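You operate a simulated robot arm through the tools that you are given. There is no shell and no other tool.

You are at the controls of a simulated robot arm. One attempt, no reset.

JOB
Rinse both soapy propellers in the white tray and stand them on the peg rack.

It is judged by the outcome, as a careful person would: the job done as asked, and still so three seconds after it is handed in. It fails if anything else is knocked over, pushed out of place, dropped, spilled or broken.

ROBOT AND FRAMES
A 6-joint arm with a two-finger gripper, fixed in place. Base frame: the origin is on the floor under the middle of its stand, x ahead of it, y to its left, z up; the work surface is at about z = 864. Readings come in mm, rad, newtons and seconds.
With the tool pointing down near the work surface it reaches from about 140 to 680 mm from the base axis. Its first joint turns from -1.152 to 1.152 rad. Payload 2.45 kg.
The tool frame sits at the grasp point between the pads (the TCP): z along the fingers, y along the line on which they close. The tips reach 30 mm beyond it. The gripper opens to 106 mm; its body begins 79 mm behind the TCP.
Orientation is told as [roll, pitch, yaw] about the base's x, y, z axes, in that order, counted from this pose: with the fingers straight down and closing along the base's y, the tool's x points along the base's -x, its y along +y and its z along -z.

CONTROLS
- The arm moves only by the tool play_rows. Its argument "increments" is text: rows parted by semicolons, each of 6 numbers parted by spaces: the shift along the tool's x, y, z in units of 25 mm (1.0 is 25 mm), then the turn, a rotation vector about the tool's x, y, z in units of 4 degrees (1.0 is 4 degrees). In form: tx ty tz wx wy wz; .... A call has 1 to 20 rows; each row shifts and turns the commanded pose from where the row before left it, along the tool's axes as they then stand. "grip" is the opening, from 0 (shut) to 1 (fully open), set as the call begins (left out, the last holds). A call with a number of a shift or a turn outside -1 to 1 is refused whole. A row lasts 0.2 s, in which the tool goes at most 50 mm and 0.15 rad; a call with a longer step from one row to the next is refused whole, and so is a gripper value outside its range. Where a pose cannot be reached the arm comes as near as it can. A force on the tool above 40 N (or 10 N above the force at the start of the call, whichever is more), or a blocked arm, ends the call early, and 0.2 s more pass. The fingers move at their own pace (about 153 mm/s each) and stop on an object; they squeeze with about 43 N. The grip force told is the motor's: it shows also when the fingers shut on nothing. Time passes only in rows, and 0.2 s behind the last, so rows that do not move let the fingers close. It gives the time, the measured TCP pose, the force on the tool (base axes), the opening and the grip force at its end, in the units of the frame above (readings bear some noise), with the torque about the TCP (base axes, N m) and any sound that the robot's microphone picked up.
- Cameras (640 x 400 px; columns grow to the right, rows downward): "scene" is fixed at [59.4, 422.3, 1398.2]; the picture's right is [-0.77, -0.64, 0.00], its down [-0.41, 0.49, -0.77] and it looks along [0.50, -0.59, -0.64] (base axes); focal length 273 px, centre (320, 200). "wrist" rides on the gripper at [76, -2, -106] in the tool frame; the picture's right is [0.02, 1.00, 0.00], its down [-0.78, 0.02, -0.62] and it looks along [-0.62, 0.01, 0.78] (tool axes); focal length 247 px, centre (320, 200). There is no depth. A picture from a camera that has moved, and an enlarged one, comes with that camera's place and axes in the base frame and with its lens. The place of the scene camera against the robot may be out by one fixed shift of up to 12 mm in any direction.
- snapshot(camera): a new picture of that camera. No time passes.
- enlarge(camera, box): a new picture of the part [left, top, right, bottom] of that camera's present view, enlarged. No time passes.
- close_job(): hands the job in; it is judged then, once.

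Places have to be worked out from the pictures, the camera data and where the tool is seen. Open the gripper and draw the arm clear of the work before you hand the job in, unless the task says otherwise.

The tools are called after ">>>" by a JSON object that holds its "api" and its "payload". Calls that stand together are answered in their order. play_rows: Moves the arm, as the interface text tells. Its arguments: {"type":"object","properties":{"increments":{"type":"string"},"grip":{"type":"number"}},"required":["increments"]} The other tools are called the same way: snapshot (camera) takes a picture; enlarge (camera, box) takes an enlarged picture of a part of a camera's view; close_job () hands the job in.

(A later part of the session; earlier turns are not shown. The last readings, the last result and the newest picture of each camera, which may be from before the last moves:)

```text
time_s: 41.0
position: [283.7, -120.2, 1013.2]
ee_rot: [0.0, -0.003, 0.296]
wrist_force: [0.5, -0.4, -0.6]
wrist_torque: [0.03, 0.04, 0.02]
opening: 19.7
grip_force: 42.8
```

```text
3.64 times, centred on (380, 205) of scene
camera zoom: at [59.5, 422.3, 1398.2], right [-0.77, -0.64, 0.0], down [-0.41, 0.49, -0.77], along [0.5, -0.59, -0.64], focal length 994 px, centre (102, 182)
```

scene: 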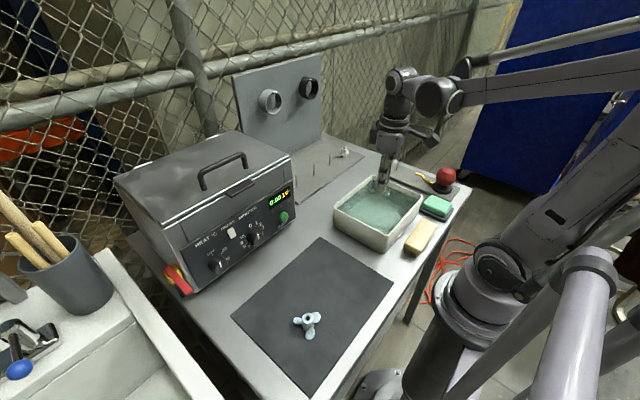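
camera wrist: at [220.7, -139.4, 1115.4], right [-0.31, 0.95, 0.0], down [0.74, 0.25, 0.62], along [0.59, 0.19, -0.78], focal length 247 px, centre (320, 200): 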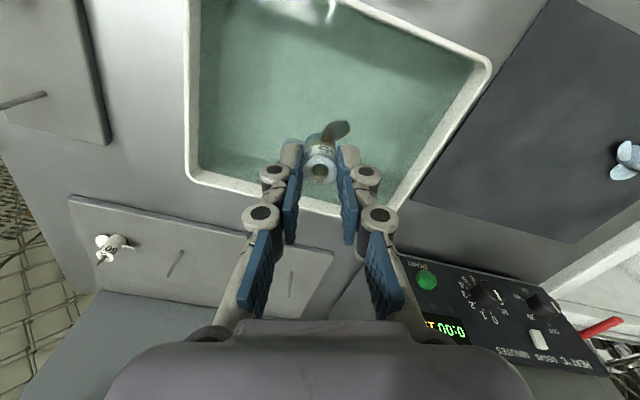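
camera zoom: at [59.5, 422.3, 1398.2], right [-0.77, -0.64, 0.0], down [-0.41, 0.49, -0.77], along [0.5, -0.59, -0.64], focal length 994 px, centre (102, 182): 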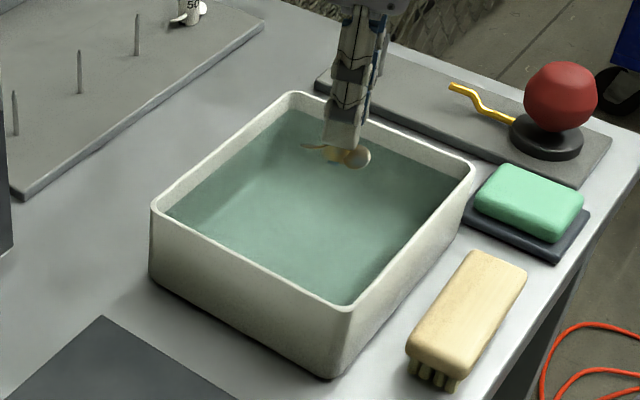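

Propeller 55 is clean brass now with crisp lettering, sits square in the grip (hub top ≈18 mm beyond the TCP), and has dripped off. I'll turn the yaw back to 0 and move toward the rack at a safe height to measure the pegs.

>>> {"api": "play_rows", "payload": {"increments": "0 0 0 0 0 0; 0 0 0 0 0 0; 0 0 0 0 0 0; 0 0 0 0 0 0; 0 0 0 0 0 0; 0 0 0 0 0 0; 0 0 0 0 0 0.5; 0 0 0 0 0 0.85; 0 0 0 0 0 0.85; 0 0 0 0 0 0.85; 0 0 0 0 0 0.7; 0 0 0 0 0 0.5; 0 0 0 0 0 0"}}

>>> {"api": "play_rows", "payload": {"increments": "-0.2 0 0 0 0 0; -0.4 -0.05 0 0 0 0; -0.6 -0.05 0 0 0 0; -0.6 -0.1 0 0 0 0; -0.6 -0.1 0 0 0 0; -0.6 -0.1 0 0 0 0; -0.6 -0.1 0 0 0 0; -0.6 -0.1 0 0 0 0; -0.6 -0.1 0 0 0 0; -0.6 -0.1 0 0 0 0; -0.6 0 0 0 0 0; -0.6 0 0 0 0 0; -0.6 0 0 0 0 0; -0.6 0 0 0 0 0; -0.4 0 0 0 0 0; -0.2 0 0 0 0 0; 0 0 0 0 0 0"}}

>>> {"api": "snapshot", "payload": {"camera": "wrist"}}

>>> {"api": "snapshot", "payload": {"camera": "scene"}}

```text
time_s: 43.8
position: [284.6, -120.3, 1012.1]
ee_rot: [0.001, -0.001, 0.0]
wrist_force: [0.5, -0.2, -0.5]
wrist_torque: [-0.02, 0.0, 0.01]
opening: 19.9
grip_force: 42.9
```

```text
time_s: 47.4
position: [494.3, -139.4, 1012.7]
ee_rot: [0.001, -0.002, -0.001]
wrist_force: [0.1, 0.4, -1.0]
wrist_torque: [0.01, -0.02, 0.04]
opening: 19.8
grip_force: 42.7
```

```text
taken
camera wrist: at [418.0, -141.5, 1118.4], right [-0.02, 1.0, 0.0], down [0.78, 0.02, 0.62], along [0.62, 0.01, -0.78], focal length 247 px, centre (320, 200)
```

wrist: 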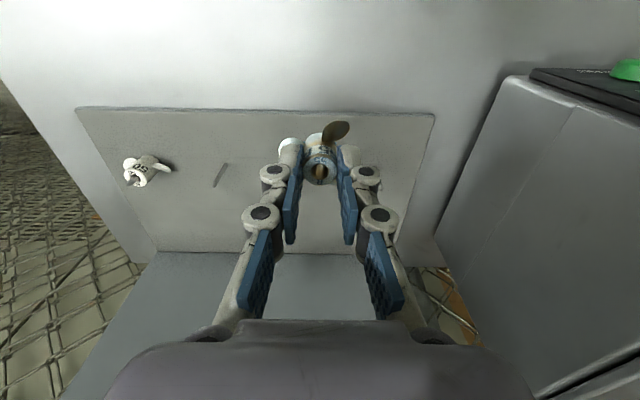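

```text
taken
```

scene: 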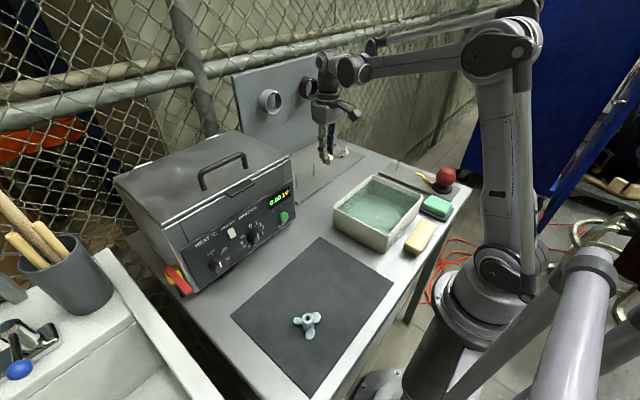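

I'll enlarge the wrist view on the visible free peg and the "50" propeller's peg.

>>> {"api": "enlarge", "payload": {"camera": "wrist", "box": [180, 140, 260, 200]}}

>>> {"api": "enlarge", "payload": {"camera": "wrist", "box": [100, 130, 200, 210]}}

>>> {"api": "enlarge", "payload": {"camera": "scene", "box": [280, 80, 400, 200]}}

```text
6.67 times, centred on (220, 170) of wrist
camera zoom: at [418.0, -141.5, 1118.4], right [-0.02, 1.0, 0.0], down [0.78, 0.02, 0.62], along [0.62, 0.01, -0.78], focal length 1646 px, centre (987, 400)
```

zoom: 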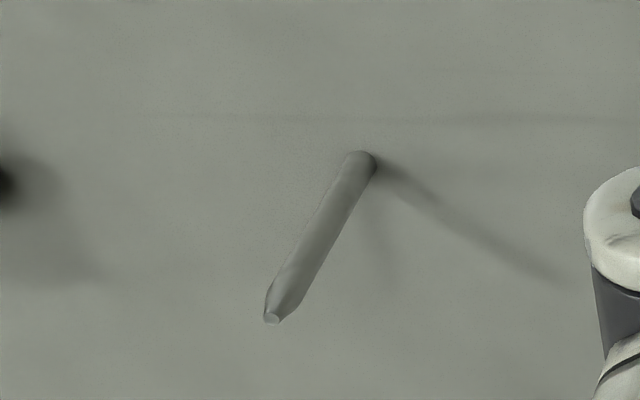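

```text
5.00 times, centred on (150, 170) of wrist
camera zoom: at [418.0, -141.5, 1118.4], right [-0.02, 1.0, 0.0], down [0.78, 0.02, 0.62], along [0.62, 0.01, -0.78], focal length 1235 px, centre (1170, 350)
```

zoom: 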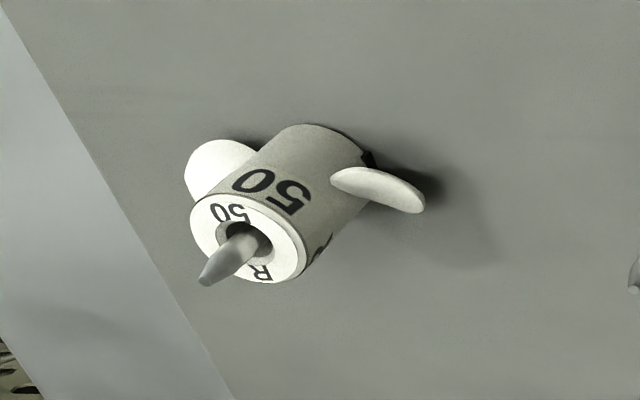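

```text
3.33 times, centred on (340, 140) of scene
camera zoom: at [59.5, 422.3, 1398.2], right [-0.77, -0.64, 0.0], down [-0.41, 0.49, -0.77], along [0.5, -0.59, -0.64], focal length 911 px, centre (253, 400)
```

zoom: 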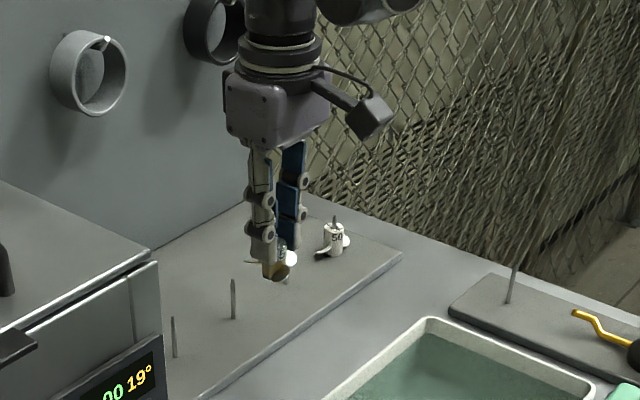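

From this view peg 3 is near (563, −245) with its tip at z≈919. I'll step closer and lower, keeping 15+ mm clearance above the pegs, for a second sight line.

>>> {"api": "play_rows", "payload": {"increments": "-0.2 -0.2 0 0 0 0; -0.4 -0.4 0.1 0 0 0; -0.5 -0.5 0.25 0 0 0; -0.5 -0.5 0.3 0 0 0; -0.3 -0.3 0.3 0 0 0; -0.14 -0.1 0.15 0 0 0; 0 0 0 0 0 0"}}

>>> {"api": "snapshot", "payload": {"camera": "wrist"}}

>>> {"api": "enlarge", "payload": {"camera": "wrist", "box": [210, 100, 310, 180]}}

>>> {"api": "enlarge", "payload": {"camera": "scene", "box": [290, 120, 370, 190]}}

```text
time_s: 49.0
position: [546.3, -189.3, 985.6]
ee_rot: [0.0, -0.002, -0.001]
wrist_force: [-0.9, 1.0, -0.7]
wrist_torque: [0.02, 0.0, -0.02]
opening: 20.0
grip_force: 43.4
```

```text
taken
camera wrist: at [470.1, -192.4, 1090.7], right [-0.02, 1.0, 0.0], down [0.78, 0.02, 0.62], along [0.62, 0.01, -0.78], focal length 247 px, centre (320, 200)
```

wrist: 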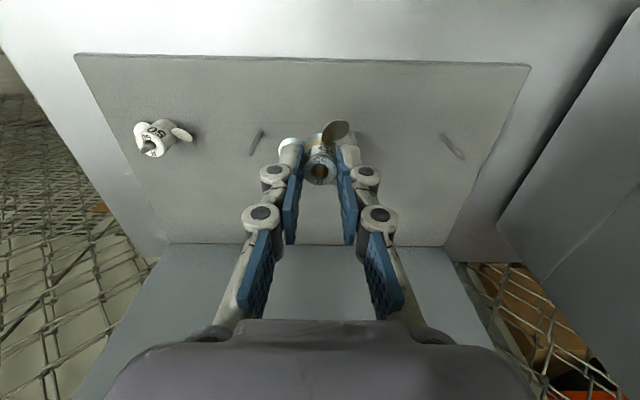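

```text
5.00 times, centred on (260, 140) of wrist
camera zoom: at [470.1, -192.4, 1090.7], right [-0.02, 1.0, 0.0], down [0.78, 0.02, 0.62], along [0.62, 0.01, -0.78], focal length 1235 px, centre (620, 500)
```

zoom: 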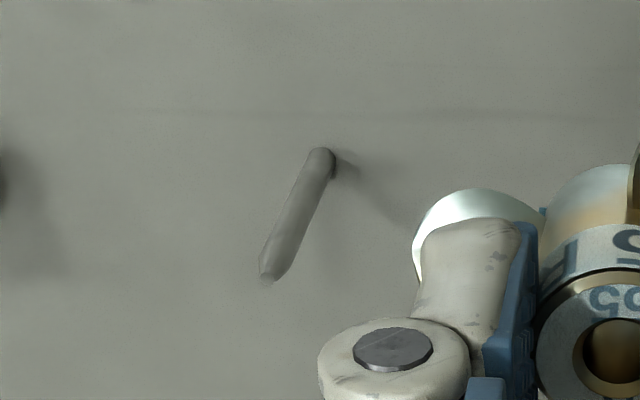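

```text
5.71 times, centred on (330, 155) of scene
camera zoom: at [59.5, 422.3, 1398.2], right [-0.77, -0.64, 0.0], down [-0.41, 0.49, -0.77], along [0.5, -0.59, -0.64], focal length 1562 px, centre (263, 457)
```

zoom: 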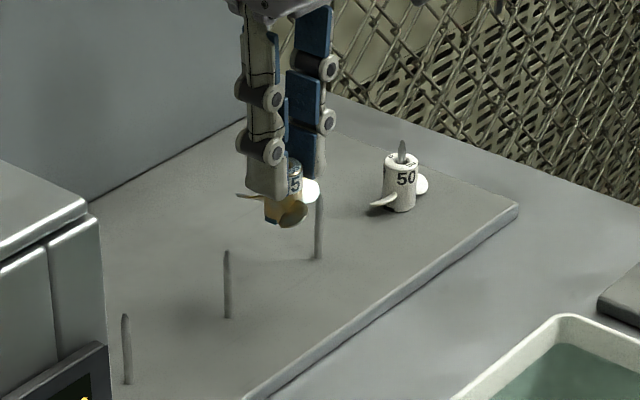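

The two sight lines agree: peg 3 at about (561, −243.4), base z≈877.7, tip z≈922. I need to move +15.8 mm in x and −53.7 mm in y to put the bore over it, staying at this height.

>>> {"api": "play_rows", "payload": {"increments": "-0.06 -0.2 0 0 0 0; -0.1 -0.35 0 0 0 0; -0.12 -0.4 0 0 0 0; -0.12 -0.4 0 0 0 0; -0.11 -0.4 0 0 0 0; -0.08 -0.25 0 0 0 0; -0.042 -0.148 0 0 0 0; 0 0 0 0 0 0; 0 0 0 0 0 0"}}

>>> {"api": "enlarge", "payload": {"camera": "wrist", "box": [260, 100, 380, 190]}}

>>> {"api": "enlarge", "payload": {"camera": "scene", "box": [310, 125, 370, 175]}}

```text
time_s: 51.0
position: [561.1, -242.5, 986.8]
ee_rot: [-0.002, -0.003, -0.002]
wrist_force: [0.2, 0.9, -1.6]
wrist_torque: [0.01, -0.01, 0.0]
opening: 20.0
grip_force: 42.6
```

```text
4.44 times, centred on (320, 145) of wrist
camera zoom: at [485.2, -246.2, 1092.2], right [-0.02, 1.0, 0.0], down [0.78, 0.02, 0.62], along [0.62, 0.01, -0.78], focal length 1098 px, centre (320, 444)
```

zoom: 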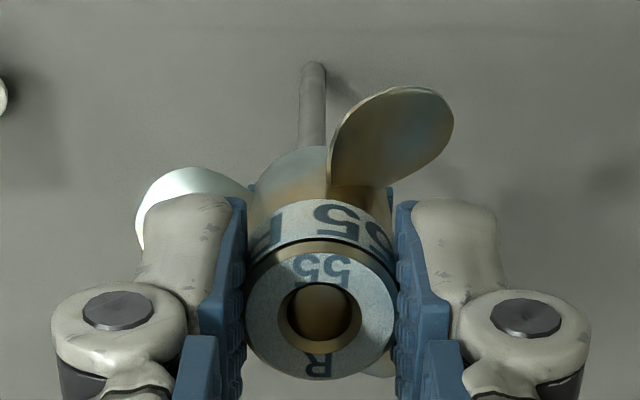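

```text
8.00 times, centred on (340, 150) of scene
camera zoom: at [59.5, 422.3, 1398.2], right [-0.77, -0.64, 0.0], down [-0.41, 0.49, -0.77], along [0.5, -0.59, -0.64], focal length 2187 px, centre (160, 600)
```

zoom: 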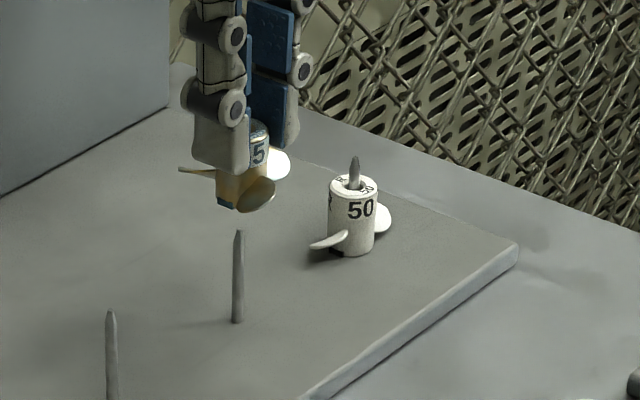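

The peg shows about 1.4 mm to the −y side of the hub axis in the wrist view, x is within half a millimetre. I'll correct and look again.

>>> {"api": "play_rows", "payload": {"increments": "-0.02 -0.06 0 0 0 0; 0 0 0 0 0 0; 0 0 0 0 0 0"}}

>>> {"api": "enlarge", "payload": {"camera": "wrist", "box": [280, 105, 360, 165]}}

>>> {"api": "enlarge", "payload": {"camera": "scene", "box": [325, 135, 355, 165]}}

```text
time_s: 51.8
position: [562.8, -246.0, 986.2]
ee_rot: [0.0, -0.001, 0.001]
wrist_force: [0.3, 0.8, -0.2]
wrist_torque: [0.01, -0.02, -0.01]
opening: 19.8
grip_force: 42.8
```

```text
6.67 times, centred on (320, 135) of wrist
camera zoom: at [485.9, -248.0, 1091.7], right [-0.02, 1.0, 0.0], down [0.78, 0.02, 0.62], along [0.62, 0.01, -0.78], focal length 1646 px, centre (320, 633)
```

zoom: 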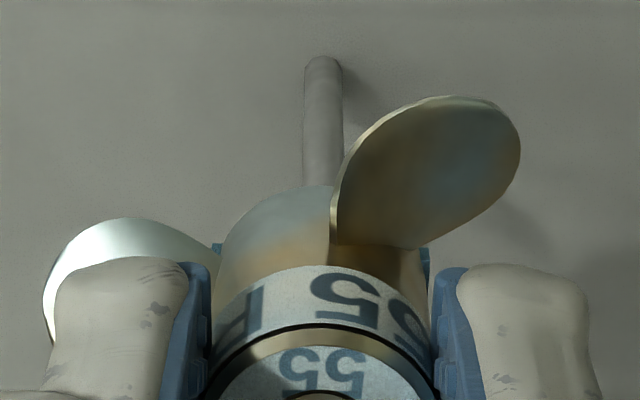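

```text
13.33 times, centred on (340, 150) of scene
camera zoom: at [59.5, 422.3, 1398.2], right [-0.77, -0.64, 0.0], down [-0.41, 0.49, -0.77], along [0.5, -0.59, -0.64], focal length 3645 px, centre (53, 867)
```

zoom: 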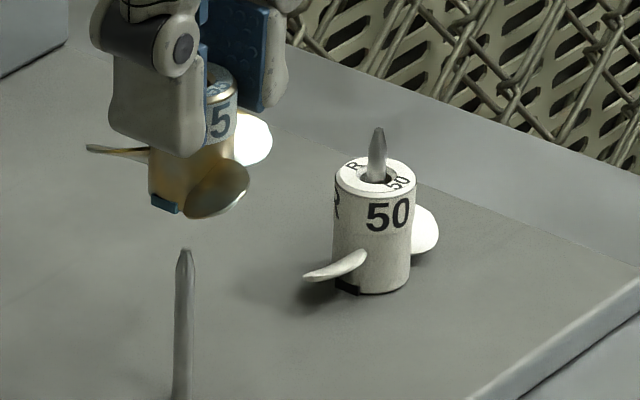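

Laterally it is now within half a millimetre in the wrist view; the scene view suggests the hub may be slightly to one side of the peg line. I'll enlarge more to measure that.

>>> {"api": "enlarge", "payload": {"camera": "scene", "box": [330, 138, 348, 152]}}

>>> {"api": "enlarge", "payload": {"camera": "scene", "box": [330, 150, 348, 168]}}

>>> {"api": "enlarge", "payload": {"camera": "wrist", "box": [308, 105, 332, 123]}}

```text
16.00 times, centred on (339, 145) of scene
camera zoom: at [59.5, 422.3, 1398.2], right [-0.77, -0.64, 0.0], down [-0.41, 0.49, -0.77], along [0.5, -0.59, -0.64], focal length 4374 px, centre (16, 1080)
```

zoom: 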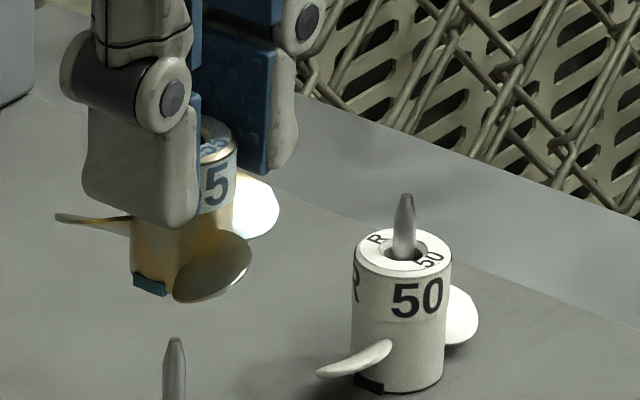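

```text
16.00 times, centred on (339, 159) of scene
camera zoom: at [59.5, 422.3, 1398.2], right [-0.77, -0.64, 0.0], down [-0.41, 0.49, -0.77], along [0.5, -0.59, -0.64], focal length 4374 px, centre (16, 856)
```

zoom: 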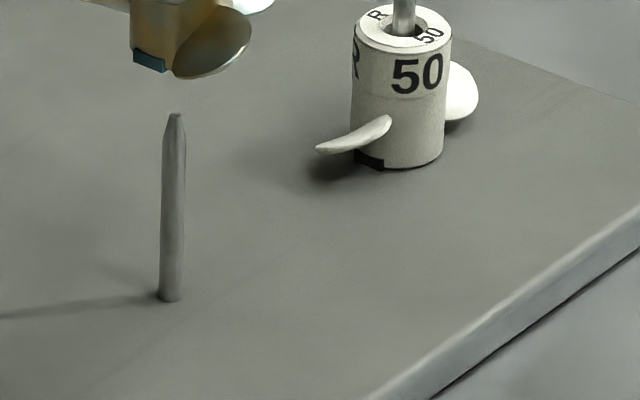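

```text
16.00 times, centred on (320, 114) of wrist
camera zoom: at [485.9, -248.0, 1091.7], right [-0.02, 1.0, 0.0], down [0.78, 0.02, 0.62], along [0.62, 0.01, -0.78], focal length 3952 px, centre (320, 1576)
```

zoom: 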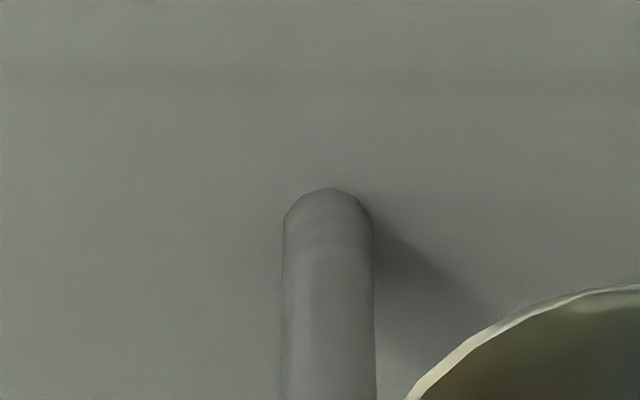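

I want the hub's exact place in the grip (its height and fore-aft offset), so I'll enlarge the hub face in the wrist view.

>>> {"api": "enlarge", "payload": {"camera": "wrist", "box": [296, 146, 344, 188]}}

>>> {"api": "enlarge", "payload": {"camera": "wrist", "box": [296, 120, 344, 162]}}

```text
9.52 times, centred on (320, 167) of wrist
camera zoom: at [485.9, -248.0, 1091.7], right [-0.02, 1.0, 0.0], down [0.78, 0.02, 0.62], along [0.62, 0.01, -0.78], focal length 2352 px, centre (320, 514)
```

zoom: 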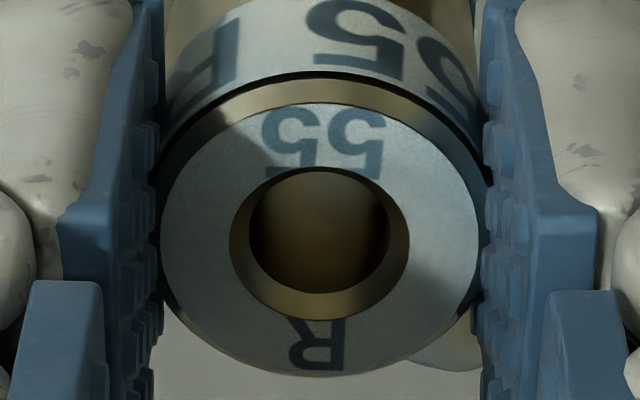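

```text
9.52 times, centred on (320, 141) of wrist
camera zoom: at [485.9, -248.0, 1091.7], right [-0.02, 1.0, 0.0], down [0.78, 0.02, 0.62], along [0.62, 0.01, -0.78], focal length 2352 px, centre (320, 762)
```

zoom: 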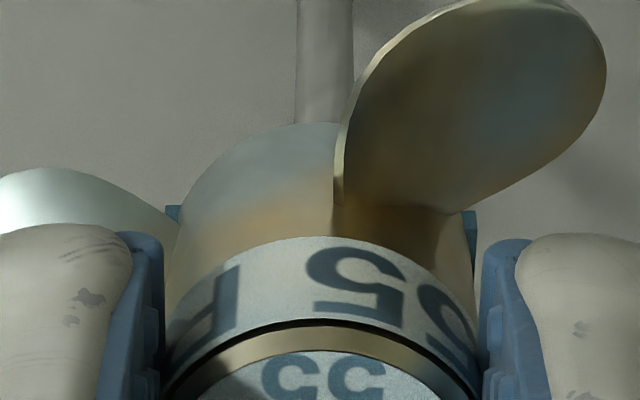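

The bore (≈8.9 mm) over the peg (≈5 mm) is now aligned within about half a millimetre by both cameras. I'll nudge +0.3 mm in y and begin descending in short steps, watching the force.

>>> {"api": "play_rows", "payload": {"increments": "0 0.012 0 0 0 0; 0 0 0.1 0 0 0; 0 0 0.15 0 0 0; 0 0 0.15 0 0 0; 0 0 0 0 0 0"}}

>>> {"api": "play_rows", "payload": {"increments": "0 0 0.08 0 0 0; 0 0 0.08 0 0 0; 0 0 0.08 0 0 0; 0 0 0 0 0 0"}}

>>> {"api": "enlarge", "payload": {"camera": "scene", "box": [325, 138, 350, 163]}}

>>> {"api": "enlarge", "payload": {"camera": "wrist", "box": [270, 105, 370, 185]}}

```text
time_s: 53.0
position: [562.9, -244.1, 975.6]
ee_rot: [0.001, -0.001, 0.001]
wrist_force: [0.1, 0.4, -0.5]
wrist_torque: [-0.04, 0.03, -0.01]
opening: 19.7
grip_force: 43.2
```

```text
time_s: 54.0
position: [562.2, -244.1, 969.9]
ee_rot: [-0.001, -0.003, -0.001]
wrist_force: [0.0, -0.1, -0.9]
wrist_torque: [-0.02, 0.0, -0.03]
opening: 19.8
grip_force: 43.3
```

```text
16.00 times, centred on (338, 150) of scene
camera zoom: at [59.5, 422.3, 1398.2], right [-0.77, -0.64, 0.0], down [-0.41, 0.49, -0.77], along [0.5, -0.59, -0.64], focal length 4374 px, centre (40, 992)
```

zoom: 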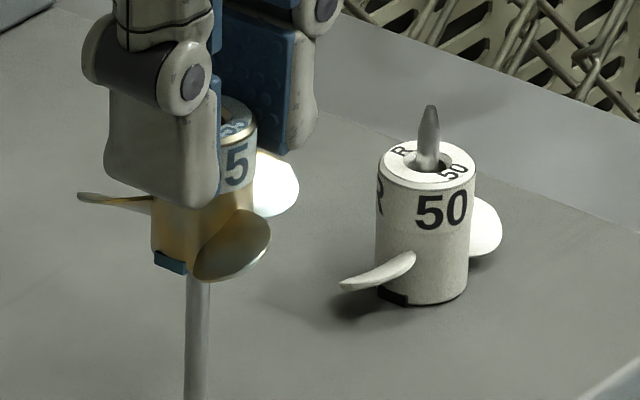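

```text
5.00 times, centred on (320, 145) of wrist
camera zoom: at [485.8, -247.3, 1075.9], right [-0.02, 1.0, 0.0], down [0.78, 0.02, 0.62], along [0.62, 0.01, -0.78], focal length 1235 px, centre (320, 475)
```

zoom: 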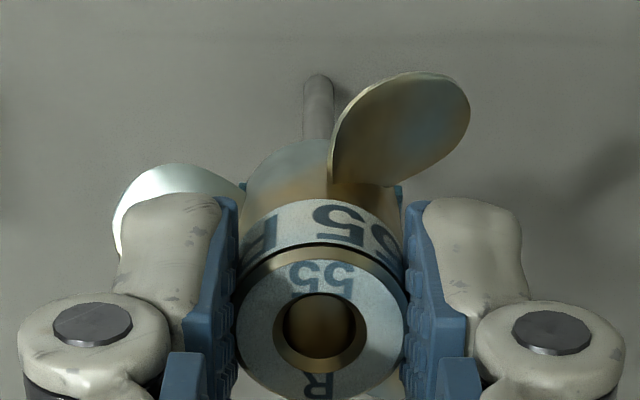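

No contact force yet and the alignment still looks right. Continue lowering in small steps.

>>> {"api": "play_rows", "payload": {"increments": "0 0 0.08 0 0 0; 0 0 0.08 0 0 0; 0 0 0.08 0 0 0; 0 0 0 0 0 0"}}

>>> {"api": "play_rows", "payload": {"increments": "0 0 0.08 0 0 0; 0 0 0.08 0 0 0; 0 0 0.08 0 0 0; 0 0 0 0 0 0"}}

>>> {"api": "enlarge", "payload": {"camera": "scene", "box": [325, 138, 350, 163]}}

>>> {"api": "enlarge", "payload": {"camera": "wrist", "box": [280, 125, 360, 185]}}

```text
time_s: 55.0
position: [561.9, -244.1, 963.5]
ee_rot: [0.0, -0.002, 0.002]
wrist_force: [0.2, 0.5, -0.9]
wrist_torque: [0.01, 0.0, -0.05]
opening: 19.8
grip_force: 43.5
```

```text
time_s: 56.0
position: [561.8, -244.3, 957.0]
ee_rot: [0.0, -0.001, 0.0]
wrist_force: [0.4, -1.0, -1.3]
wrist_torque: [0.0, 0.01, 0.0]
opening: 19.6
grip_force: 43.2
```

```text
16.00 times, centred on (338, 150) of scene
camera zoom: at [59.5, 422.3, 1398.2], right [-0.77, -0.64, 0.0], down [-0.41, 0.49, -0.77], along [0.5, -0.59, -0.64], focal length 4374 px, centre (40, 992)
```

zoom: 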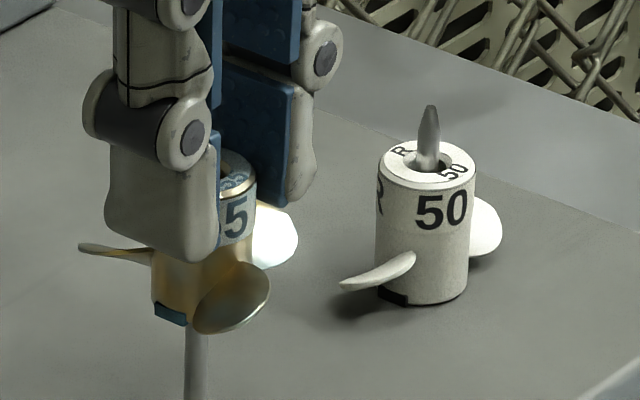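

```text
6.67 times, centred on (320, 155) of wrist
camera zoom: at [485.5, -247.4, 1063.4], right [-0.02, 1.0, 0.0], down [0.78, 0.02, 0.62], along [0.62, 0.01, -0.78], focal length 1646 px, centre (320, 500)
```

zoom: 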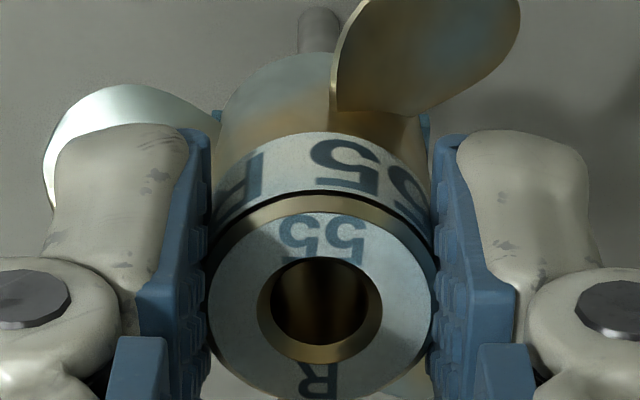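

No resistance; continue another 12 mm and look for the peg tip in the bore.

>>> {"api": "play_rows", "payload": {"increments": "0 0 0.08 0 0 0; 0 0 0.08 0 0 0; 0 0 0.08 0 0 0; 0 0 0 0 0 0"}}

>>> {"api": "play_rows", "payload": {"increments": "0 0 0.08 0 0 0; 0 0 0.08 0 0 0; 0 0 0.08 0 0 0; 0 0 0 0 0 0"}}

>>> {"api": "enlarge", "payload": {"camera": "scene", "box": [325, 138, 350, 163]}}

>>> {"api": "enlarge", "payload": {"camera": "wrist", "box": [280, 125, 360, 185]}}

```text
time_s: 57.0
position: [563.3, -245.0, 952.9]
ee_rot: [-0.001, -0.002, 0.0]
wrist_force: [-0.1, -0.7, -0.3]
wrist_torque: [-0.01, -0.01, -0.03]
opening: 19.8
grip_force: 42.6
```

```text
time_s: 58.0
position: [562.9, -244.7, 945.5]
ee_rot: [0.0, 0.0, 0.0]
wrist_force: [-0.4, 0.7, -1.3]
wrist_torque: [-0.03, 0.0, -0.02]
opening: 19.7
grip_force: 43.5
```

```text
16.00 times, centred on (338, 150) of scene
camera zoom: at [59.5, 422.3, 1398.2], right [-0.77, -0.64, 0.0], down [-0.41, 0.49, -0.77], along [0.5, -0.59, -0.64], focal length 4374 px, centre (40, 992)
```

zoom: 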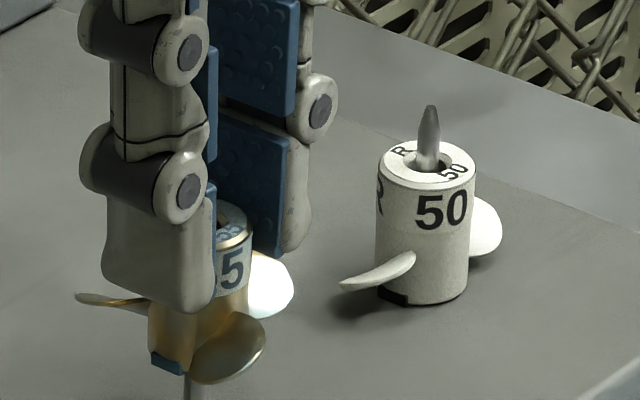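

```text
6.67 times, centred on (320, 155) of wrist
camera zoom: at [485.9, -247.1, 1051.0], right [-0.02, 1.0, 0.0], down [0.78, 0.02, 0.62], along [0.62, 0.01, -0.78], focal length 1646 px, centre (320, 500)
```

zoom: 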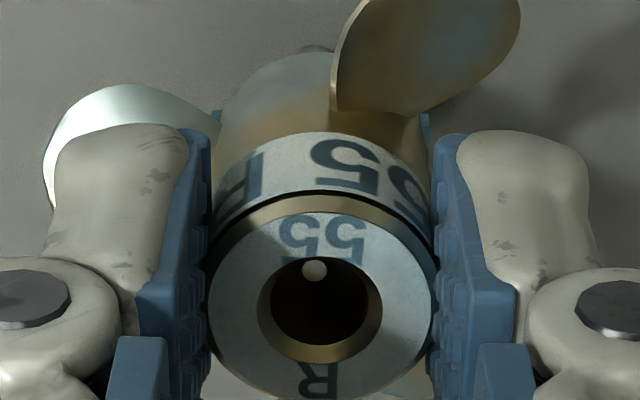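

The peg tip shows inside the bore, slightly to the −x side. I'll nudge −0.6 mm in x and −0.4 mm in y, then keep lowering.

>>> {"api": "play_rows", "payload": {"increments": "0.024 -0.016 0 0 0 0; 0 0 0.08 0 0 0; 0 0 0.08 0 0 0; 0 0 0.08 0 0 0; 0 0 0 0 0 0"}}

>>> {"api": "enlarge", "payload": {"camera": "wrist", "box": [280, 125, 360, 185]}}

>>> {"api": "enlarge", "payload": {"camera": "scene", "box": [325, 138, 350, 163]}}

```text
time_s: 59.2
position: [562.2, -245.3, 939.1]
ee_rot: [0.0, -0.002, 0.001]
wrist_force: [-0.3, 1.0, -0.6]
wrist_torque: [-0.03, -0.02, 0.0]
opening: 19.8
grip_force: 43.5
```

```text
6.67 times, centred on (320, 155) of wrist
camera zoom: at [484.9, -247.8, 1045.2], right [-0.02, 1.0, 0.0], down [0.78, 0.02, 0.62], along [0.62, 0.01, -0.78], focal length 1646 px, centre (320, 500)
```

zoom: 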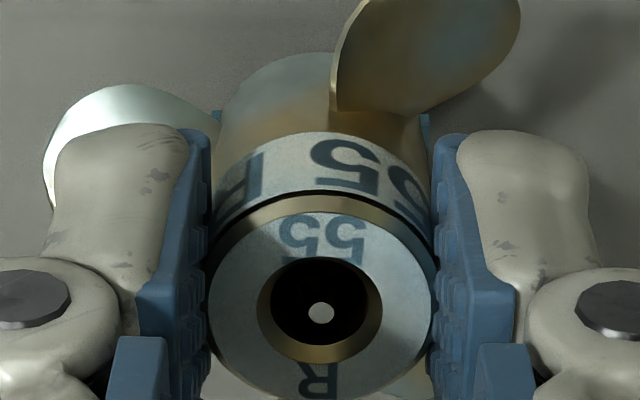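

```text
16.00 times, centred on (338, 150) of scene
camera zoom: at [59.5, 422.3, 1398.2], right [-0.77, -0.64, 0.0], down [-0.41, 0.49, -0.77], along [0.5, -0.59, -0.64], focal length 4374 px, centre (40, 992)
```

zoom: 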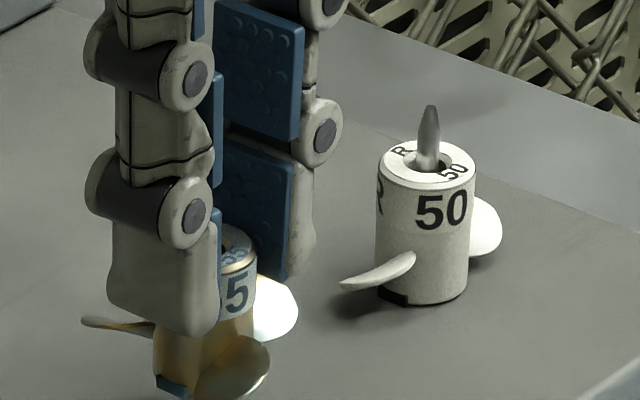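

The peg tip is now centred in the bore. I'll continue down toward the board, with finer steps at the end.

>>> {"api": "play_rows", "payload": {"increments": "0 0 0.08 0 0 0; 0 0 0.08 0 0 0; 0 0 0.08 0 0 0; 0 0 0.08 0 0 0; 0 0 0 0 0 0"}}

>>> {"api": "play_rows", "payload": {"increments": "0 0 0.04 0 0 0; 0 0 0.04 0 0 0; 0 0 0 0 0 0"}}

>>> {"api": "enlarge", "payload": {"camera": "scene", "box": [325, 138, 350, 168]}}

>>> {"api": "enlarge", "payload": {"camera": "wrist", "box": [280, 125, 360, 185]}}

```text
time_s: 60.4
position: [561.3, -245.4, 931.3]
ee_rot: [-0.001, -0.002, 0.002]
wrist_force: [0.5, -0.2, -0.9]
wrist_torque: [-0.02, 0.01, -0.02]
opening: 20.1
grip_force: 43.4
```

```text
time_s: 61.2
position: [561.6, -244.1, 930.4]
ee_rot: [-0.001, -0.003, 0.001]
wrist_force: [0.3, 0.6, -0.1]
wrist_torque: [-0.02, 0.0, -0.03]
opening: 19.8
grip_force: 42.9
```

```text
13.33 times, centred on (338, 153) of scene
camera zoom: at [59.5, 422.3, 1398.2], right [-0.77, -0.64, 0.0], down [-0.41, 0.49, -0.77], along [0.5, -0.59, -0.64], focal length 3645 px, centre (87, 827)
```

zoom: 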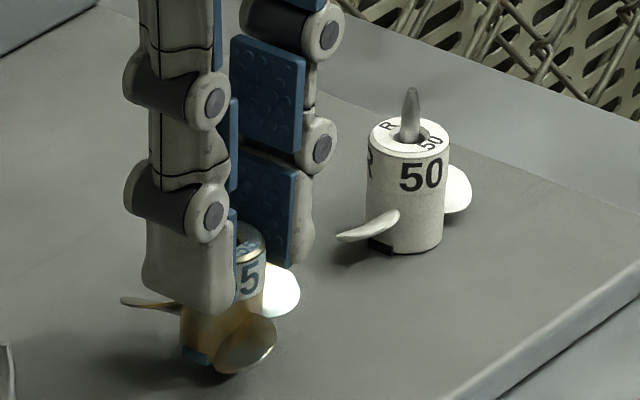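

```text
6.67 times, centred on (320, 155) of wrist
camera zoom: at [484.6, -247.3, 1035.3], right [-0.02, 1.0, 0.0], down [0.78, 0.02, 0.62], along [0.62, 0.01, -0.78], focal length 1646 px, centre (320, 500)
```

zoom: 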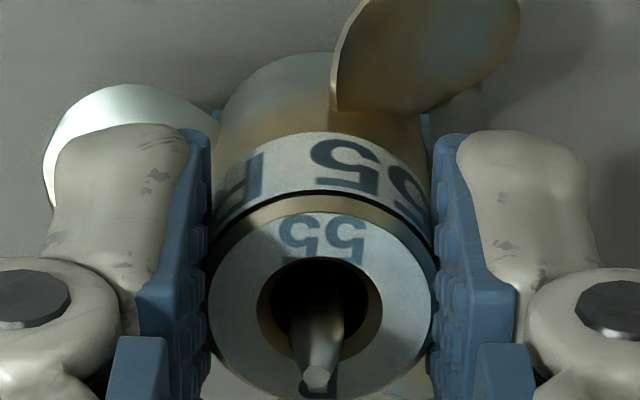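

Nearly down. I'll lower in 1 mm steps and look for the board's contact.

>>> {"api": "play_rows", "payload": {"increments": "0 0 0.04 0 0 0; 0 0 0 0 0 0"}}

>>> {"api": "play_rows", "payload": {"increments": "0 0 0.04 0 0 0; 0 0 0 0 0 0"}}

>>> {"api": "play_rows", "payload": {"increments": "0 0 0.03 0 0 0; 0 0 0 0 0 0"}}

```text
time_s: 61.8
position: [562.2, -245.6, 928.5]
ee_rot: [0.001, -0.004, 0.0]
wrist_force: [0.5, 0.5, -1.0]
wrist_torque: [0.01, -0.01, 0.04]
opening: 19.9
grip_force: 42.9
```

```text
time_s: 62.4
position: [562.3, -244.7, 926.9]
ee_rot: [0.001, -0.002, 0.0]
wrist_force: [0.3, -0.6, -0.7]
wrist_torque: [0.03, -0.01, 0.02]
opening: 19.8
grip_force: 43.2
```

```text
time_s: 63.0
position: [562.4, -245.1, 927.9]
ee_rot: [0.0, -0.002, -0.001]
wrist_force: [0.1, -0.3, -1.3]
wrist_torque: [0.01, 0.02, 0.01]
opening: 19.8
grip_force: 43.0
```

>>> {"api": "enlarge", "payload": {"camera": "scene", "box": [325, 140, 350, 168]}}

>>> {"api": "play_rows", "payload": {"increments": "0 0 0.03 0 0 0; 0 0 0 0 0 0"}}

>>> {"api": "play_rows", "payload": {"increments": "0 0 0.03 0 0 0; 0 0 0 0 0 0"}}

```text
14.29 times, centred on (338, 154) of scene
camera zoom: at [59.5, 422.3, 1398.2], right [-0.77, -0.64, 0.0], down [-0.41, 0.49, -0.77], along [0.5, -0.59, -0.64], focal length 3905 px, centre (70, 857)
```

zoom: 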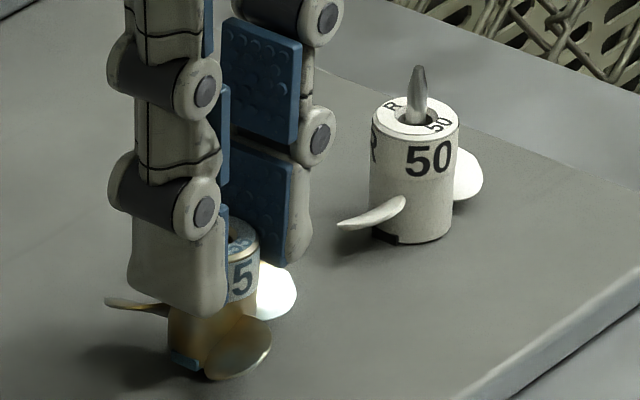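

```text
time_s: 63.6
position: [561.6, -245.6, 927.1]
ee_rot: [-0.001, -0.002, 0.0]
wrist_force: [-0.4, 0.4, -1.5]
wrist_torque: [-0.03, 0.01, -0.02]
opening: 19.9
grip_force: 42.6
```

```text
time_s: 64.2
position: [561.4, -245.9, 926.1]
ee_rot: [0.0, -0.003, 0.0]
wrist_force: [-0.2, 0.2, -0.2]
wrist_torque: [-0.01, 0.05, 0.0]
opening: 20.0
grip_force: 43.0
```

Still no clear contact; I'll keep stepping down in 0.75 mm increments.

>>> {"api": "play_rows", "payload": {"increments": "0 0 0.03 0 0 0; 0 0 0 0 0 0"}}

>>> {"api": "play_rows", "payload": {"increments": "0 0 0.03 0 0 0; 0 0 0 0 0 0"}}

>>> {"api": "play_rows", "payload": {"increments": "0 0 0.03 0 0 0; 0 0 0 0 0 0"}}

>>> {"api": "enlarge", "payload": {"camera": "scene", "box": [325, 140, 350, 168]}}

>>> {"api": "enlarge", "payload": {"camera": "wrist", "box": [280, 125, 360, 185]}}

```text
time_s: 64.8
position: [562.3, -245.0, 926.3]
ee_rot: [-0.002, -0.002, 0.0]
wrist_force: [-1.0, 0.5, -0.5]
wrist_torque: [0.01, -0.03, 0.01]
opening: 19.9
grip_force: 42.8
```

```text
time_s: 65.4
position: [561.8, -244.4, 923.4]
ee_rot: [0.0, -0.002, 0.001]
wrist_force: [-0.5, 0.1, 0.6]
wrist_torque: [0.02, -0.01, -0.02]
opening: 19.9
grip_force: 42.8
```

```text
time_s: 66.0
position: [562.3, -244.5, 923.4]
ee_rot: [-0.001, -0.002, 0.001]
wrist_force: [0.5, -0.2, 4.3]
wrist_torque: [0.03, -0.03, -0.01]
opening: 19.9
grip_force: 43.1
```

```text
14.29 times, centred on (338, 154) of scene
camera zoom: at [59.4, 422.3, 1398.2], right [-0.77, -0.64, 0.0], down [-0.41, 0.49, -0.77], along [0.5, -0.59, -0.64], focal length 3905 px, centre (70, 857)
```

zoom: 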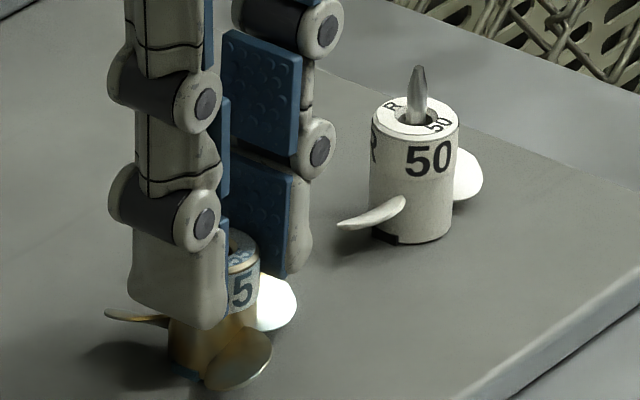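

```text
6.67 times, centred on (320, 155) of wrist
camera zoom: at [485.4, -247.9, 1029.1], right [-0.02, 1.0, 0.0], down [0.78, 0.02, 0.62], along [0.62, 0.01, -0.78], focal length 1646 px, centre (320, 500)
```

zoom: 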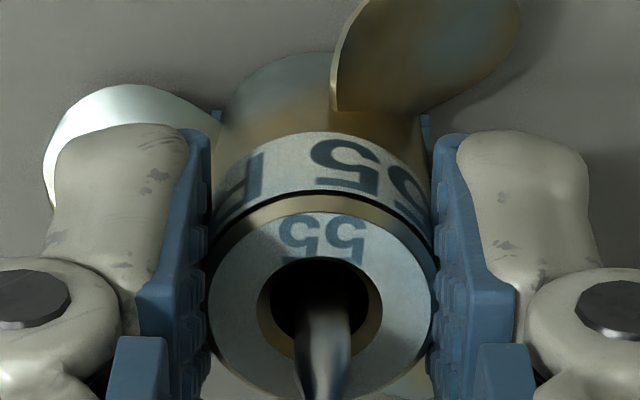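

Contact: 4.3 N upward at z≈923, so the hub is seated on the board. I'll open just enough to release (≈36 mm) to stay clear of the neighbouring propeller.

>>> {"api": "play_rows", "payload": {"increments": "0 0 0 0 0 0; 0 0 0 0 0 0; 0 0 0 0 0 0", "grip": 0.34}}

>>> {"api": "enlarge", "payload": {"camera": "scene", "box": [325, 140, 350, 168]}}

>>> {"api": "enlarge", "payload": {"camera": "wrist", "box": [260, 105, 380, 195]}}

```text
time_s: 66.8
position: [561.7, -245.1, 924.7]
ee_rot: [0.0, -0.002, -0.001]
wrist_force: [-0.5, 0.3, 0.3]
wrist_torque: [0.0, 0.0, 0.0]
opening: 36.1
grip_force: 0.1
```

```text
14.29 times, centred on (338, 154) of scene
camera zoom: at [59.4, 422.3, 1398.2], right [-0.77, -0.64, 0.0], down [-0.41, 0.49, -0.77], along [0.5, -0.59, -0.64], focal length 3905 px, centre (70, 857)
```

zoom: 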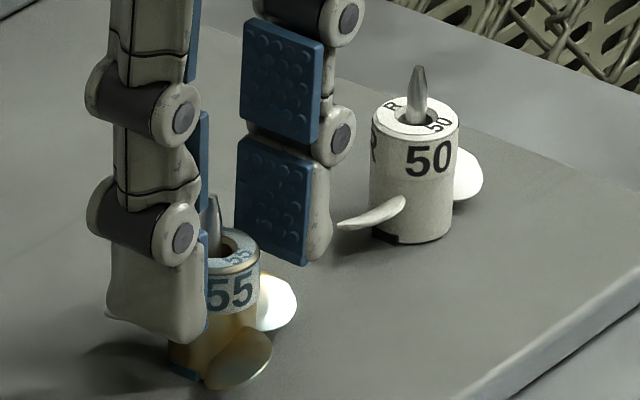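

```text
4.44 times, centred on (320, 150) of wrist
camera zoom: at [485.4, -247.9, 1028.9], right [-0.02, 1.0, 0.0], down [0.78, 0.02, 0.62], along [0.62, 0.01, -0.78], focal length 1098 px, centre (320, 422)
```

zoom: 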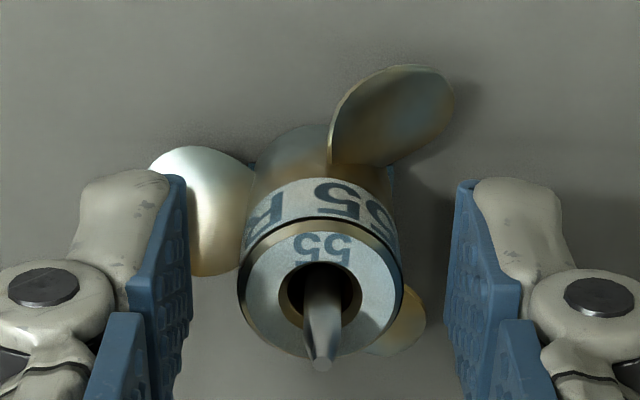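

Propeller 55 stands free on peg 3 with the peg through its bore. I'll rise straight up, check it stayed put, then head back toward propeller 60.

>>> {"api": "play_rows", "payload": {"increments": "0 0 -0.1 0 0 0; 0 0 -0.2 0 0 0; 0 0 -0.3 0 0 0; 0 0 -0.5 0 0 0; 0 0 -0.7 0 0 0; 0 0 -0.8 0 0 0; 0 0 -0.8 0 0 0; 0 0 -0.8 0 0 0; 0 0 -0.4 0 0 0; 0 0 0 0 0 0"}}

>>> {"api": "snapshot", "payload": {"camera": "wrist"}}

>>> {"api": "enlarge", "payload": {"camera": "scene", "box": [280, 120, 370, 190]}}

```text
time_s: 69.0
position: [560.1, -244.5, 1039.9]
ee_rot: [0.0, -0.001, 0.001]
wrist_force: [-0.4, 0.5, 0.2]
wrist_torque: [0.01, -0.04, -0.01]
opening: 35.9
grip_force: 0.0
```

```text
taken
camera wrist: at [484.1, -247.0, 1144.6], right [-0.02, 1.0, 0.0], down [0.78, 0.02, 0.62], along [0.62, 0.01, -0.78], focal length 247 px, centre (320, 200)
```

wrist: 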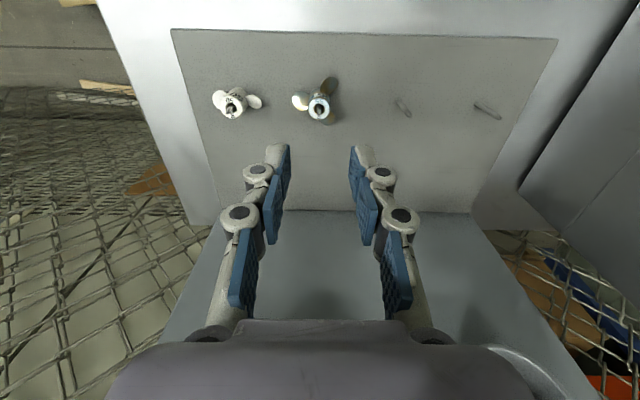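

```text
5.71 times, centred on (325, 155) of scene
camera zoom: at [59.4, 422.3, 1398.2], right [-0.77, -0.64, 0.0], down [-0.41, 0.49, -0.77], along [0.5, -0.59, -0.64], focal length 1562 px, centre (291, 457)
```

zoom: 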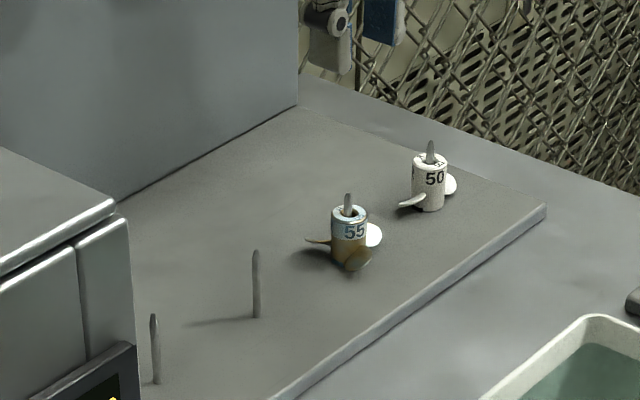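

Propeller 55 stands upright beside 50. While here I'll measure peg 2 relative to peg 3 from this view.

>>> {"api": "enlarge", "payload": {"camera": "wrist", "box": [285, 70, 345, 130]}}

>>> {"api": "enlarge", "payload": {"camera": "wrist", "box": [375, 75, 435, 135]}}

>>> {"api": "enlarge", "payload": {"camera": "wrist", "box": [455, 75, 515, 135]}}

```text
6.67 times, centred on (315, 100) of wrist
camera zoom: at [484.1, -247.0, 1144.6], right [-0.02, 1.0, 0.0], down [0.78, 0.02, 0.62], along [0.62, 0.01, -0.78], focal length 1646 px, centre (353, 867)
```

zoom: 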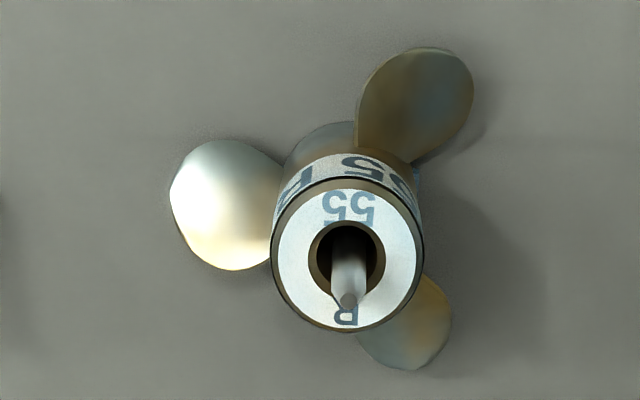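

```text
6.67 times, centred on (405, 105) of wrist
camera zoom: at [484.1, -247.0, 1144.6], right [-0.02, 1.0, 0.0], down [0.78, 0.02, 0.62], along [0.62, 0.01, -0.78], focal length 1646 px, centre (-247, 833)
```

zoom: 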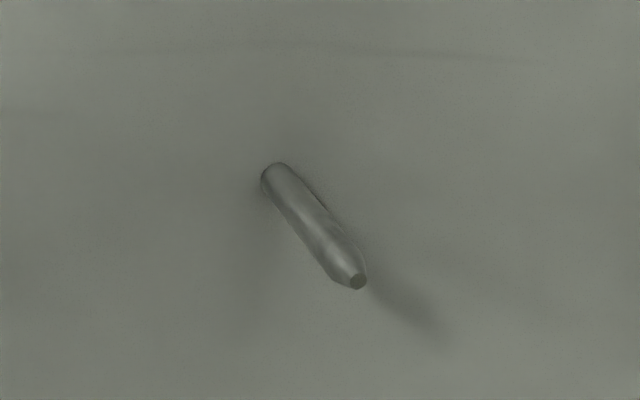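

```text
6.67 times, centred on (485, 105) of wrist
camera zoom: at [484.1, -247.0, 1144.6], right [-0.02, 1.0, 0.0], down [0.78, 0.02, 0.62], along [0.62, 0.01, -0.78], focal length 1646 px, centre (-780, 833)
```

zoom: 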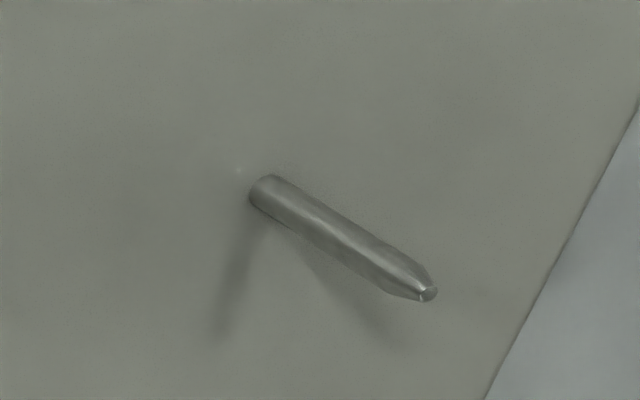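

Pegs are evenly spaced by about 83.8 mm in y at the same x, so peg 2 is at about (562, −161). Now I travel back at height to above propeller 60, at about (237, 230.5).

>>> {"api": "play_rows", "payload": {"increments": "0.4 0.1 0 0 0 0; 0.8 0.3 0 0 0 0; 1 0.5 0 0 0 0; 1 0.5 0 0 0 0; 1 0.5 0 0 0 0; 1 0.5 0 0 0 0; 1 0.6 0 0 0 0; 1 0.7 0 0 0 0; 1 0.8 0 0 0 0; 1 0.9 0 0 0 0; 0.8 1 0 0 0 0; 0.7 1 0 0 0 0; 0.6 1 0 0 0 0; 0.5 1 0 0 0 0; 0.4 1 0 0 0 0; 0.3 1 0 0 0 0; 0.2 1 0 0 0 0; 0.1 1 0 0 0 0; 0.1 1 0 0 0 0; 0 1 0 0 0 0", "grip": 0.45}}

>>> {"api": "play_rows", "payload": {"increments": "0 1 0 0 0 0; 0 1 0 0 0 0; 0 0.8 0 0 0 0; 0 0.6 0 0 0 0; 0 0.2 0 0 0 0; 0 0 0 0 0 0.75; 0 0 0 0 0 0.75; 0 0 0 0 0 0.75; 0 0 0 0 0 0"}}

>>> {"api": "snapshot", "payload": {"camera": "wrist"}}

>>> {"api": "snapshot", "payload": {"camera": "scene"}}

```text
time_s: 73.2
position: [239.3, 140.1, 1037.0]
ee_rot: [-0.001, -0.001, 0.001]
wrist_force: [0.2, -0.5, -0.6]
wrist_torque: [-0.03, -0.02, 0.03]
opening: 47.7
grip_force: 0.0
```

```text
time_s: 75.2
position: [238.4, 230.5, 1037.3]
ee_rot: [0.0, -0.003, -0.157]
wrist_force: [0.0, -0.4, -0.6]
wrist_torque: [-0.01, 0.02, 0.01]
opening: 47.4
grip_force: 0.1
```

```text
taken
camera wrist: at [163.0, 239.2, 1143.5], right [0.14, 0.99, 0.0], down [0.78, -0.11, 0.62], along [0.62, -0.08, -0.78], focal length 247 px, centre (320, 200)
```

wrist: 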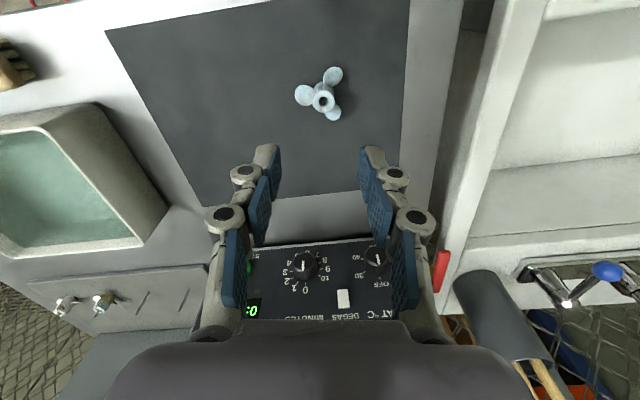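

```text
taken
```

scene: 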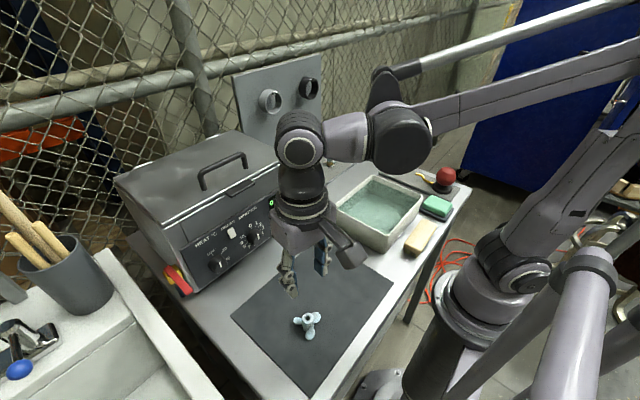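

Propeller 60 lies nearly under the gripper. I'll descend to about z=948 and measure.

>>> {"api": "play_rows", "payload": {"increments": "0 0 0.5 0 0 0; 0 0 0.8 0 0 0; 0 0 0.9 0 0 0; 0 0 0.8 0 0 0; 0 0 0.5 0 0 0; 0 0 0.1 0 0 0; 0 0 0 0 0 0"}}

>>> {"api": "enlarge", "payload": {"camera": "wrist", "box": [270, 80, 370, 160]}}

>>> {"api": "enlarge", "payload": {"camera": "scene", "box": [270, 270, 350, 350]}}

```text
time_s: 76.8
position: [240.3, 229.9, 947.5]
ee_rot: [0.0, -0.001, -0.157]
wrist_force: [0.1, 0.0, -0.2]
wrist_torque: [0.0, -0.01, 0.02]
opening: 47.8
grip_force: 0.1
```

```text
5.00 times, centred on (320, 120) of wrist
camera zoom: at [163.4, 239.8, 1053.3], right [0.14, 0.99, 0.0], down [0.78, -0.11, 0.62], along [0.62, -0.08, -0.78], focal length 1235 px, centre (320, 600)
```

zoom: 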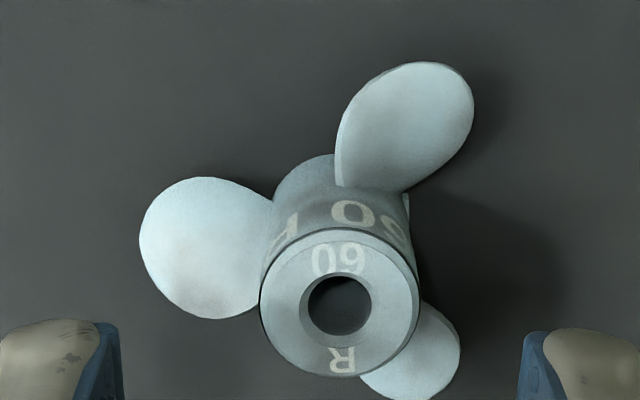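

```text
5.00 times, centred on (310, 310) of scene
camera zoom: at [59.4, 422.3, 1398.2], right [-0.77, -0.64, 0.0], down [-0.41, 0.49, -0.77], along [0.5, -0.59, -0.64], focal length 1367 px, centre (370, -350)
```

zoom: 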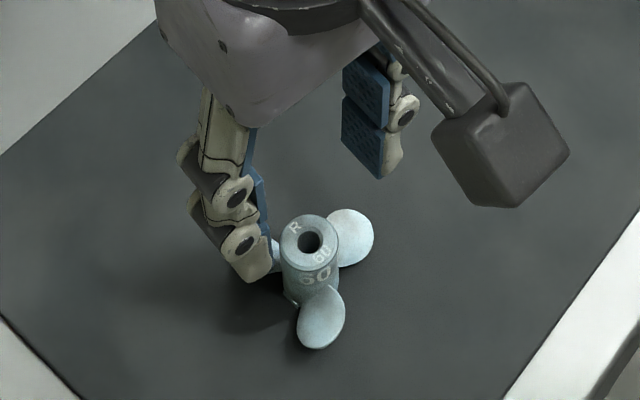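

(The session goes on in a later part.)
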